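You operate a simulated robot arm through the tools that you are given. There is no shell and no other tool. Be economical: measure what you need, move in short steps, check, and stop when the job is done.

Carry out the task below with a simulated robot arm. There is one attempt and no reset: what you move stays moved.

## Task
Put the 40 setting block from the top of the assembly table on top of the small carton there.
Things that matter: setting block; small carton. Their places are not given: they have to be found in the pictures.

The check looks at the end state, three seconds after you hand in, the way a careful person would. Anything else that was tipped, shoved, dropped, spilled or broken makes it a failure.

## Robot
A 7-joint arm with a two-finger parallel gripper, fixed in place. Base frame: the origin is at the foot of the arm, x ahead of it, y to its left, z up; the work surface is at about z = 0.76. Lengths are in m, angles in rad, forces in N, time in s.
With the tool pointing down near the work surface it reaches from about 0.3 to 0.7 m from the base axis. Its first joint turns from -1.152 to 1.152 rad. Payload 1.57 kg.
Tool frame: the origin (TCP) lies between the finger pads and is the grasp point; the fingertips stand 0.03 m ahead of it; z points along the fingers, y is the line along which they close. The gripper opens to 0.11 m. The fingers are 0.024 m wide and 0.012 m thick; the gripper's body (0.048 by 0.112 m) begins 0.078 m behind the TCP.
Orientation is that of the tool frame in the base frame, as [roll, pitch, yaw] about the fixed x, y, z axes, in that order (R = Rz(yaw) Ry(pitch) Rx(roll)). With the fingers straight down and closing along the base's y, the tool's x points along the base's -x, its y along +y and its z along -z.

## Interface
- The arm moves only by the tool apply_moves. Its argument "series" is one flat list of numbers, 7 for each row, row after row: the shift along the tool's x, y, z in m, then the turn, a rotation vector about the tool's x, y, z in rad, then the gripper command, from -1 (shut) to 1 (fully open), values between in proportion. In form: [dx, dy, dz, rx, ry, rz, claw, dx, dy, dz, rx, ry, rz, claw, ...]. A call has 1 to 8 rows; each row is the pose to reach, as a shift and turn from the pose commanded when the call began, along the tool's axes at that moment. Each row takes 0.2 s and may step no farther than 0.05 m and 0.15 rad from the row before; otherwise, or with a gripper value out of range, the whole call is refused. Where a pose cannot be reached the arm comes as near as it can. A force on the tool above 40 N (or 10 N above the force at the start of the call, whichever is more), or a blocked arm, ends the call early, and 0.2 s more pass. Each finger travels about 0.108 m/s and halts on what it meets, pressing with about 27 N; the grip force reading is that of the motor and also rises with nothing between the fingers. The clock runs only during rows and for 0.2 s after the last one: add rows that repeat a pose to give the fingers time. It gives the time, the measured TCP pose, the force on the tool (base axes), the opening and the grip force at its end, in the units of the frame above (readings bear some noise).
- Cameras (640 x 400 px; columns grow to the right, rows downward): "scene" is fixed at [0.1608, -0.3877, 1.4086]; the picture's right is [0.81, -0.59, 0.00], its down [-0.32, -0.44, -0.84] and it looks along [0.50, 0.68, -0.55] (base axes); focal length 346 px, centre (320, 200). "wrist" rides on the gripper at [-0.036, 0, -0.08] in the tool frame; the picture's right is [0.00, -1.00, 0.00], its down [0.97, 0.00, -0.24] and it looks along [0.24, 0.00, 0.97] (tool axes); focal length 218 px, centre (320, 200).
- get_image(camera): a new picture of that camera. No time passes.
- point_at(camera, pixels): for up to 12 pixels [column, row] of the newest picture of that camera ("zoom" is the newest enlarged one), the place [x, y, z] in the base frame of the surface seen there, good to about 0.002 m. No time passes.
- zoom(camera, box): a new picture of the part [left, top, right, bottom] of that camera's present view, enlarged. No time passes.
- sign_off(): hands the job in; it is judged then, once.

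Keep the steps short. Do not move on a guess: measure, check each grasp and each placing, and mend mistakes. In all there are 60 turns and 22 pictures (those below and enlarged ones count). Leave the gripper open and the arm clear of the work at the hand-in unless told otherwise, and finish with a single line.

The tools are called after "Request:" as name(argument=value, ...) on one line, values as JSON. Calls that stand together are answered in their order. apply_moves: Moves the arm, as the interface text tells. Its arguments: {"type":"object","properties":{"series":{"type":"array","items":{"type":"number"}}},"required":["series"]} The other tools are called the same way: get_image (camera) takes a picture; point_at (camera, pixels) gives the place of the surface under pixels of a picture; zoom (camera, box) takes an enlarged picture of a part of a camera's view; sign_off () hands the job in.

At the start:

```text
time: 0.0
eef_pos: [0.4872, 0.033, 1.0679]
ee_rot: [-3.141, 0.0, 3.14]
force: [0.1, 0.3, 0.6]
finger_gap: 0.11
grasp_force: 0.2
```

scene: 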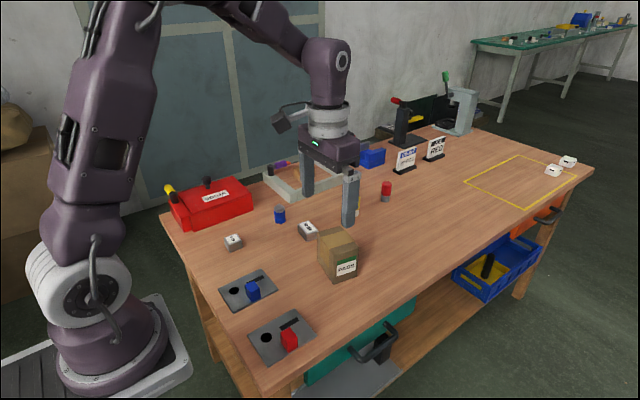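
wrist: 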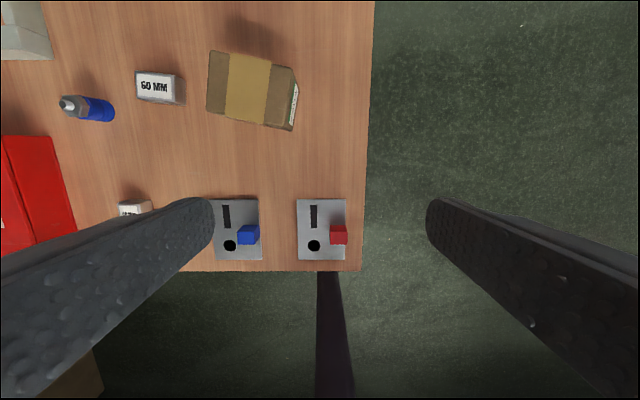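

I see white-topped blocks at scene (233,241), (307,230), (553,170) and (568,160). I'll zoom in to read their labels and look at the carton.

Request:
zoom(camera="scene", box=[210, 190, 370, 290])

Request:
zoom(camera="scene", box=[520, 140, 600, 190])

Request:
zoom(camera="wrist", box=[40, 40, 360, 240])

```text
4.00 times, centred on (290, 240) of scene
```

zoom: 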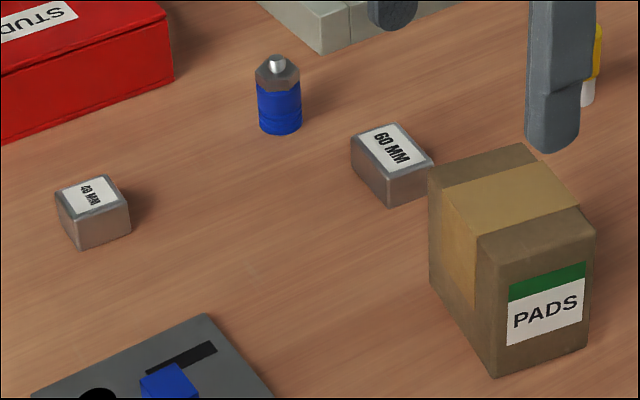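

```text
8.00 times, centred on (560, 165) of scene
```

zoom: 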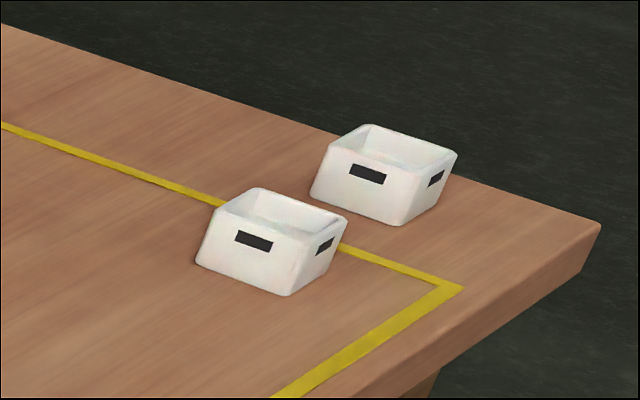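

```text
2.00 times, centred on (200, 140) of wrist
```

zoom: 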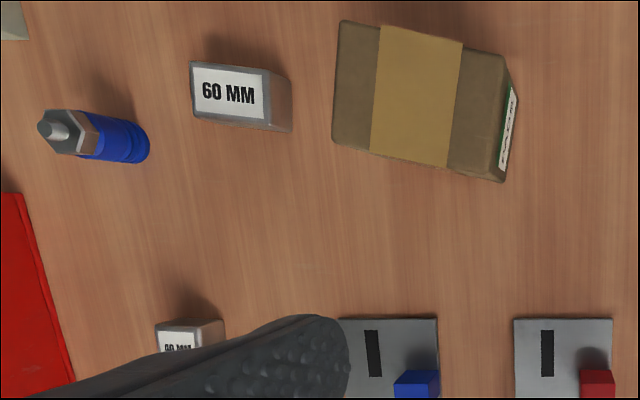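

The bigger block reads "60 MM". The smaller one at (233,241) looks like "40 MM", so I'll zoom closer to be sure and then measure it.

Request:
zoom(camera="scene", box=[217, 228, 249, 254])

Request:
point_at(camera="scene", pixels=[[225, 239], [238, 234.5], [241, 241], [230, 245.5], [233, 240], [230, 251], [242, 247.5], [224.5, 243], [215, 252], [250, 250], [224, 225], [250, 233]])

Request:
point_at(camera="wrist", pixels=[[211, 52], [269, 66], [264, 120], [210, 112], [240, 88], [288, 130], [296, 85], [120, 204], [140, 202], [128, 211], [212, 140], [330, 150]])

```text
15.38 times, centred on (233, 241) of scene
```

zoom: 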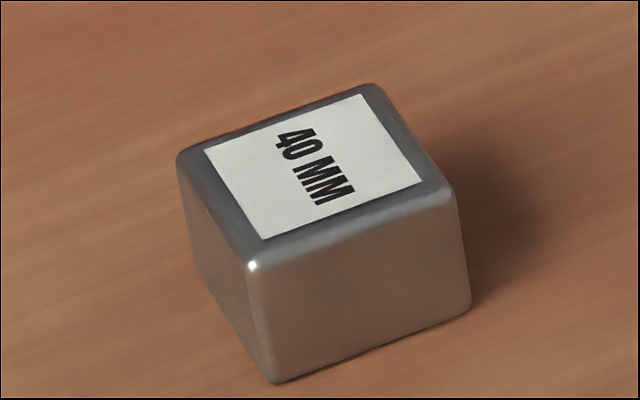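

```text
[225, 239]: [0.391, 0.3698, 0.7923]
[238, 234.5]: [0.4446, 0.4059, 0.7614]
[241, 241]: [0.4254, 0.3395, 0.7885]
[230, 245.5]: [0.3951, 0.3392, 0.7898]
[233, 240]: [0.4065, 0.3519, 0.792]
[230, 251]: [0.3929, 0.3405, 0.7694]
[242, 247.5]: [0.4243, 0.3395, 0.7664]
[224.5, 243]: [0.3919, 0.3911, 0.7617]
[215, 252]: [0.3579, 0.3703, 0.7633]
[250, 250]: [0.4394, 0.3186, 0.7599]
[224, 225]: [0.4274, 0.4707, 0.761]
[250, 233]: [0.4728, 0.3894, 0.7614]
```

```text
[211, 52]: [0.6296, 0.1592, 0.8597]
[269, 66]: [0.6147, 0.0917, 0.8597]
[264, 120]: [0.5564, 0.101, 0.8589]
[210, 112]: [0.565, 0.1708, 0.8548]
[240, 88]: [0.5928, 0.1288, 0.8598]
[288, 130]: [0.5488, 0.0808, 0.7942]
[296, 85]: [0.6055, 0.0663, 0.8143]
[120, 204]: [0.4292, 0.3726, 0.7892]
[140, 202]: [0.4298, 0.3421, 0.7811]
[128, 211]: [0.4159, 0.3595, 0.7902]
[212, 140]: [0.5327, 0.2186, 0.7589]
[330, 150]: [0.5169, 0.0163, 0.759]
```

It is "40 MM". Next I'll measure its top corners in this enlargement.

Request:
point_at(camera="zoom", pixels=[[190, 157], [372, 92], [446, 192], [254, 258], [315, 170], [280, 120], [220, 210], [350, 228], [410, 145], [330, 330], [215, 250]])

```text
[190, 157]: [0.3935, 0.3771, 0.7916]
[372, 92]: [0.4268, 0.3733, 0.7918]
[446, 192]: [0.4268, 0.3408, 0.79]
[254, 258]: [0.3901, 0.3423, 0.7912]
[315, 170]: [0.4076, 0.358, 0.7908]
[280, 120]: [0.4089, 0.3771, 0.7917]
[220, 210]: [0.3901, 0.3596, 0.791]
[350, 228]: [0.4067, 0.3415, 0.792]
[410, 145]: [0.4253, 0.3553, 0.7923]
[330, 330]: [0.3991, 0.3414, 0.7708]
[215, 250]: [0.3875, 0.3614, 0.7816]
```

Block: top centre about (0.409, 0.358), top z 0.791, about 37 mm square, turned about -0.07 rad. Carton: top centre about (0.591, 0.131), top z 0.860. I'll move high over the block, partly close the fingers, and turn slightly.

Request:
apply_moves(series=[0.01, 0.041, 0.012, 0, 0, 0.01, 0.4, 0.02, 0.082, 0.024, 0, 0, 0.02, 0.4, 0.03, 0.123, 0.036, 0, 0, 0.03, 0.4, 0.04, 0.164, 0.048, 0, 0, 0.04, 0.4, 0.05, 0.205, 0.06, 0, 0, 0.05, 0.4, 0.06, 0.246, 0.072, 0, 0, 0.06, 0.4, 0.07, 0.287, 0.084, 0, 0, 0.07, 0.4, 0.078, 0.325, 0.09, 0, 0, 0.07, 0.4])

Request:
get_image(camera="wrist")

```text
time: 1.8
eef_pos: [0.4102, 0.3584, 0.9779]
ee_rot: [-3.141, 0.001, 3.07]
force: [0.3, 0.7, 0.1]
finger_gap: 0.0769
grasp_force: 0.0
```

```text
15 pictures are left
```

wrist: 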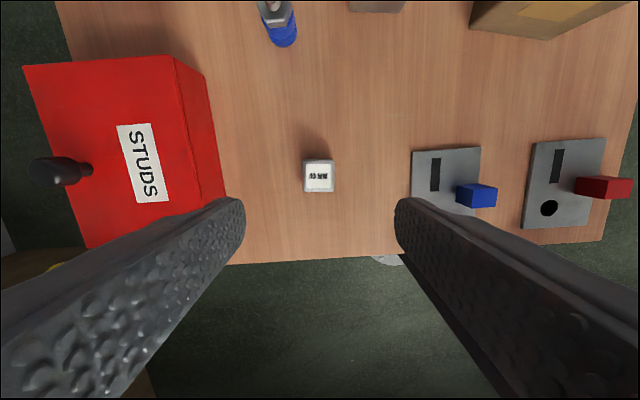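

The block sits at (318,176) between the fingers. I'll measure its top, the red box's edge and the blue key for clearance.

Request:
point_at(camera="wrist", pixels=[[306, 163], [331, 162], [331, 189], [306, 190], [318, 176], [180, 150], [190, 190], [220, 190], [478, 195], [64, 168]])

```text
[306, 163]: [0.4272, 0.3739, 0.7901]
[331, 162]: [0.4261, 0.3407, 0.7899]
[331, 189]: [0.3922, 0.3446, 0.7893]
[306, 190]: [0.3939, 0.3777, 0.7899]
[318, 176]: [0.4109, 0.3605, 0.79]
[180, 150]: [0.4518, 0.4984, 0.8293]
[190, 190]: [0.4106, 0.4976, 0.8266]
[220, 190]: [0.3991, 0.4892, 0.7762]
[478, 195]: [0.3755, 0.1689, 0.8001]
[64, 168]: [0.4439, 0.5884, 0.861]
```

All clear, and the block is centred at (0.410, 0.359). I'll descend to TCP z of about 0.797, which puts the fingertips at about 0.767, and trim the yaw by 0.035.

Request:
apply_moves(series=[0, 0.001, 0.045, 0, 0, 0.035, 0.4, 0, 0.001, 0.09, 0, 0, 0.035, 0.4, 0, 0.001, 0.13, 0, 0, 0.035, 0.4, 0, 0.001, 0.16, 0, 0, 0.035, 0.4, 0, 0.001, 0.181, 0, 0, 0.035, 0.4, 0, 0.001, 0.181, 0, 0, 0.035, 0.4])

Request:
zoom(camera="scene", box=[170, 180, 300, 270])

```text
time: 3.2
eef_pos: [0.4098, 0.3589, 0.7973]
ee_rot: [3.141, 0.001, 3.035]
force: [-0.9, 0.9, -1.0]
finger_gap: 0.0772
grasp_force: 0.1
```

```text
4.44 times, centred on (235, 225) of scene
```

zoom: 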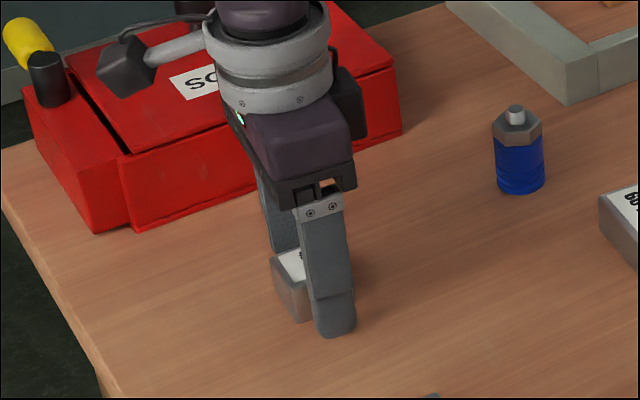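

The fingers straddle the block without touching anything. I'll close and hold.

Request:
apply_moves(series=[0, 0, 0, 0, 0, 0, -1, 0, 0, 0, 0, 0, 0, -1, 0, 0, 0, 0, 0, 0, -1, 0, 0, 0, 0, 0, 0, -1])

```text
time: 4.2
eef_pos: [0.4095, 0.358, 0.7987]
ee_rot: [3.141, 0.0, 3.036]
force: [0.2, -0.6, 0.9]
finger_gap: 0.0394
grasp_force: 27.3
```

The gap of 0.039 matches the block, and the grip is 27 N. I'll lift straight up.

Request:
apply_moves(series=[0, 0, -0.02, 0, 0, 0, -1, 0, 0, -0.06, 0, 0, 0, -1, 0, 0, -0.1, 0, 0, 0, -1, 0, 0, -0.14, 0, 0, 0, -1, 0, 0, -0.17, 0, 0, 0, -1, 0, 0, -0.17, 0, 0, 0, -1])

Request:
get_image(camera="wrist")

```text
time: 5.6
eef_pos: [0.4098, 0.3586, 0.9676]
ee_rot: [-3.142, 0.001, 3.034]
force: [0.2, 0.5, -0.8]
finger_gap: 0.0395
grasp_force: 26.9
```

```text
13 pictures are left
```

wrist: 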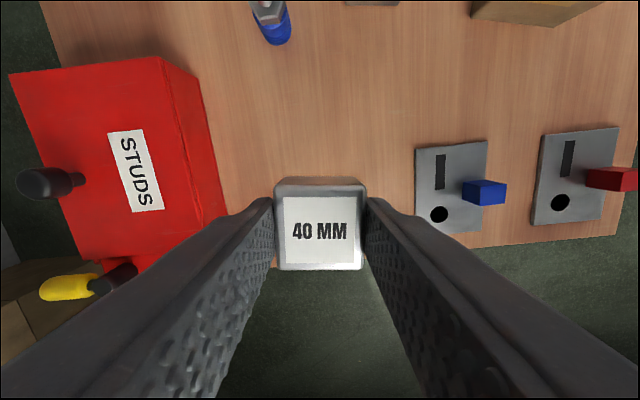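

The block is held level with "40 MM" upright. I'll carry it at this height to above the carton centre (0.591, 0.131), turning to line up with the carton.

Request:
apply_moves(series=[-0.0292, -0.0296, 0, 0, 0, 0.015, -1, -0.0584, -0.0592, 0, 0, 0, 0.03, -1, -0.0876, -0.0888, 0, 0, 0, 0.045, -1, -0.1168, -0.1184, 0, 0, 0, 0.06, -1, -0.146, -0.148, 0, 0, 0, 0.075, -1, -0.1752, -0.1776, 0, 0, 0, 0.09, -1, -0.2044, -0.2072, 0, 0, 0, 0.1, -1, -0.2044, -0.2072, 0, 0, 0, 0.1, -1])

Request:
get_image(camera="wrist")

Request:
get_image(camera="scene")

```text
time: 7.4
eef_pos: [0.5923, 0.1305, 0.9665]
ee_rot: [3.141, 0.001, 2.936]
force: [0.5, -0.2, -1.4]
finger_gap: 0.0394
grasp_force: 27.2
```

```text
12 pictures are left
```

wrist: 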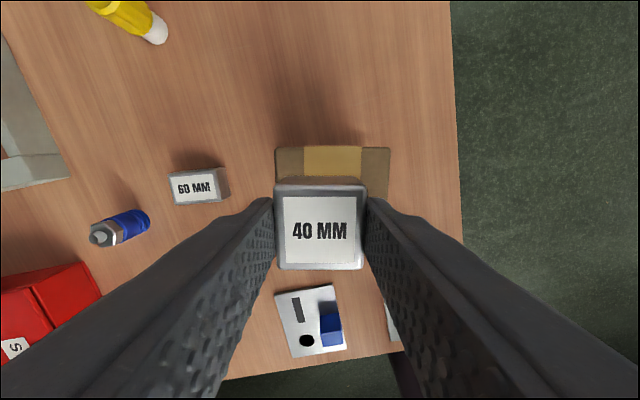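

```text
11 pictures are left
```

scene: 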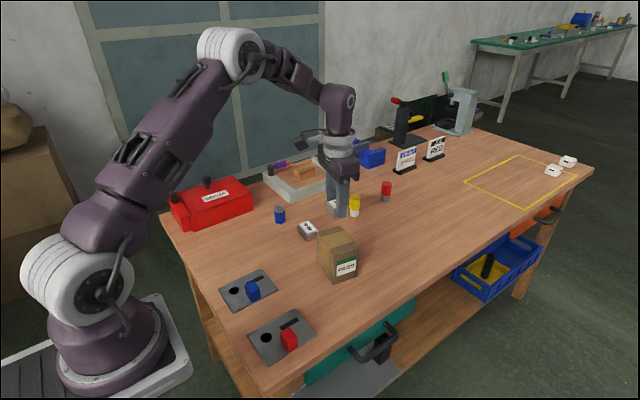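

The carton top shows in the wrist view behind the block, with its back edge at row 147. I'll re-measure the carton's top from both cameras.

Request:
point_at(camera="scene", pixels=[[319, 236], [341, 229], [355, 246], [332, 256], [337, 242]])

Request:
point_at(camera="wrist", pixels=[[279, 151], [386, 151], [332, 152], [332, 168], [380, 190], [320, 230], [282, 265], [357, 265], [282, 188], [360, 188]])

```text
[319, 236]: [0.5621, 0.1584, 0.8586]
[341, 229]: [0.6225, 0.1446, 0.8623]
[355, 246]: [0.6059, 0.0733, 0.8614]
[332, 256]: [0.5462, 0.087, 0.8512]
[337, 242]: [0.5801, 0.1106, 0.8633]
```

```text
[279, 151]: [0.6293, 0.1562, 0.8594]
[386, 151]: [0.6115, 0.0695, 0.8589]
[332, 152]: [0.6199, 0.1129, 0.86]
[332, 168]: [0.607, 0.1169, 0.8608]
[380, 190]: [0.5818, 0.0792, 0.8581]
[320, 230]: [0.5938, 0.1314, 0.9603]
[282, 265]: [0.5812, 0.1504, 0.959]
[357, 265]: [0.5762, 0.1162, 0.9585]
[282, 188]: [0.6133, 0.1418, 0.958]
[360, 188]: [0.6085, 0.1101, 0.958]
```

The carton top centre is about (0.587, 0.119), and the block is now at (0.594, 0.130) with its bottom at about 0.928. I'll shift it (-0.007, -0.010) and descend 0.062, leaving a few mm.

Request:
apply_moves(series=[0.0048, -0.0112, 0, 0, 0, 0, -1, 0.0048, -0.0112, 0.03, 0, 0, 0, -1, 0.0048, -0.0112, 0.05, 0, 0, 0, -1, 0.0048, -0.0112, 0.062, 0, 0, 0, -1, 0.0048, -0.0112, 0.062, 0, 0, 0, -1])

Request:
zoom(camera="scene", box=[280, 190, 400, 290])

```text
time: 8.6
eef_pos: [0.5851, 0.1212, 0.9041]
ee_rot: [3.141, 0.002, 2.935]
force: [-0.4, -0.6, -0.4]
finger_gap: 0.0394
grasp_force: 27.1
```

```text
4.00 times, centred on (340, 240) of scene
```

zoom: 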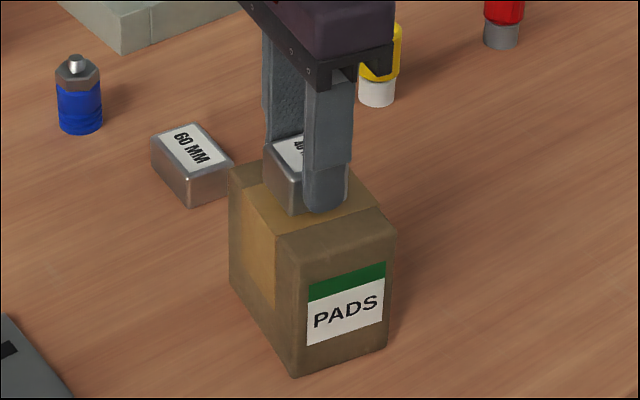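

It's just above the carton and well centred. I'll lower in 1.5 mm steps and watch the force.

Request:
apply_moves(series=[0, 0, 0.0015, 0, 0, 0, -1, 0, 0, 0.003, 0, 0, 0, -1, 0, 0, 0.0045, 0, 0, 0, -1, 0, 0, 0.0045, 0, 0, 0, -1])

```text
time: 9.6
eef_pos: [0.5838, 0.1202, 0.9009]
ee_rot: [-3.141, -0.002, 2.936]
force: [0.1, -0.4, -1.1]
finger_gap: 0.0396
grasp_force: 27.0
```

There's no contact yet, so I'll lower a little more.

Request:
apply_moves(series=[0, 0, 0.001, 0, 0, 0, -1, 0, 0, 0.002, 0, 0, 0, -1, 0, 0, 0.002, 0, 0, 0, -1])

```text
time: 10.4
eef_pos: [0.5844, 0.1214, 0.8978]
ee_rot: [3.14, -0.002, 2.936]
force: [-0.7, -0.5, -1.3]
finger_gap: 0.0394
grasp_force: 26.8
```

Request:
apply_moves(series=[0, 0, 0.001, 0, 0, 0, -1, 0, 0, 0.001, 0, 0, 0, -1])

Request:
zoom(camera="scene", box=[320, 210, 368, 250])

```text
time: 11.0
eef_pos: [0.5858, 0.1212, 0.8982]
ee_rot: [3.141, 0.0, 2.936]
force: [-0.2, 0.9, -0.2]
finger_gap: 0.0393
grasp_force: 27.0
```

```text
10.00 times, centred on (344, 230) of scene
```

zoom: 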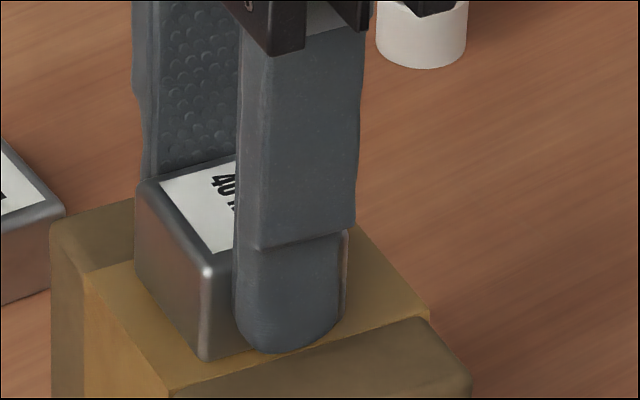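

No clear force yet. I'll measure the block's top height, which should be about 0.891 when it's resting.

Request:
point_at(camera="zoom", pixels=[[190, 200], [210, 230], [170, 190], [180, 330], [195, 345], [150, 310], [120, 300], [130, 330], [370, 300], [100, 220]])

```text
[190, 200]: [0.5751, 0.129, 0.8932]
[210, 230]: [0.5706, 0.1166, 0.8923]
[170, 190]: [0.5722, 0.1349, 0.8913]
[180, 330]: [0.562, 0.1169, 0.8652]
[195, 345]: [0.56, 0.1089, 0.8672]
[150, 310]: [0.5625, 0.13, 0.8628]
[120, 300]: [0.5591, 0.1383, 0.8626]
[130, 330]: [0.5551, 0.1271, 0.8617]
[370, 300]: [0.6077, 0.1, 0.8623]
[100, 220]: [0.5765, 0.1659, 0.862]
```

The block top is at 0.892 and the carton at 0.862, so it's at or within a millimetre of contact. I'll take one or two more half-millimetre steps.

Request:
apply_moves(series=[0, 0, 0.0005, 0, 0, 0, -1, 0, 0, 0.001, 0, 0, 0, -1, 0, 0, 0.001, 0, 0, 0, -1])

```text
time: 11.8
eef_pos: [0.5841, 0.1202, 0.8973]
ee_rot: [3.139, 0.002, 2.935]
force: [-3.4, 1.4, 19.1]
finger_gap: 0.0395
grasp_force: 26.5
```

Contact: 19 N upward. I'll ease back up 0.5 mm and open slowly.

Request:
apply_moves(series=[0, 0, -0.0006, 0, 0, 0, -1, 0, 0, -0.0006, 0, 0, 0, -0.2, 0, 0, -0.0006, 0, 0, 0, 0.0, 0, 0, -0.0006, 0, 0, 0, 0.4, 0, 0, -0.0006, 0, 0, 0, 0.4])

```text
time: 13.0
eef_pos: [0.5837, 0.1204, 0.8962]
ee_rot: [3.141, 0.0, 2.936]
force: [0.6, -0.1, 0.1]
finger_gap: 0.077
grasp_force: 0.0
```

The block is released. I'll retreat straight up.

Request:
apply_moves(series=[0, 0, -0.02, 0, 0, 0, 0.4, 0, 0, -0.06, 0, 0, 0, 0.4, 0, 0, -0.1, 0, 0, 0, 0.4, 0, 0, -0.14, 0, 0, 0, 1, 0, 0, -0.17, 0, 0, 0, 1, 0, 0, -0.17, 0, 0, 0, 1])

Request:
zoom(camera="scene", box=[240, 170, 400, 290])

Request:
get_image(camera="wrist")

```text
time: 14.4
eef_pos: [0.5854, 0.1196, 1.0675]
ee_rot: [-3.141, 0.0, 2.936]
force: [-0.1, -0.8, -0.2]
finger_gap: 0.11
grasp_force: 0.0
```

```text
3.33 times, centred on (320, 230) of scene
```

zoom: 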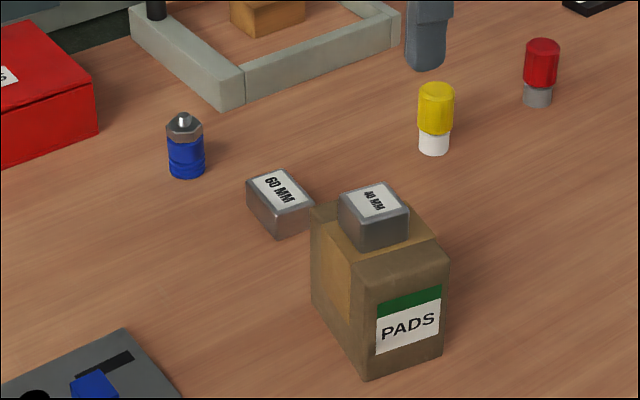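

```text
7 pictures are left
```

wrist: 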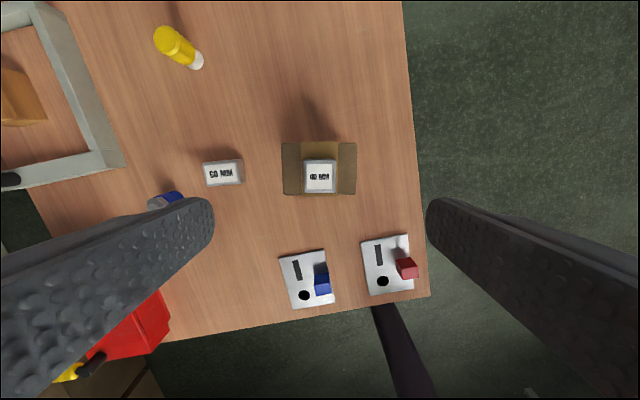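

The 40 block lies flat on the carton, its footprint well inside the top. Nothing else has moved, the gripper is open and the arm is clear, so I'm handing in.

Request:
sign_off()

```text
The job is handed in.
```

The 40 mm setting block is resting flat on top of the small carton, nothing else was disturbed, and the job is handed in.
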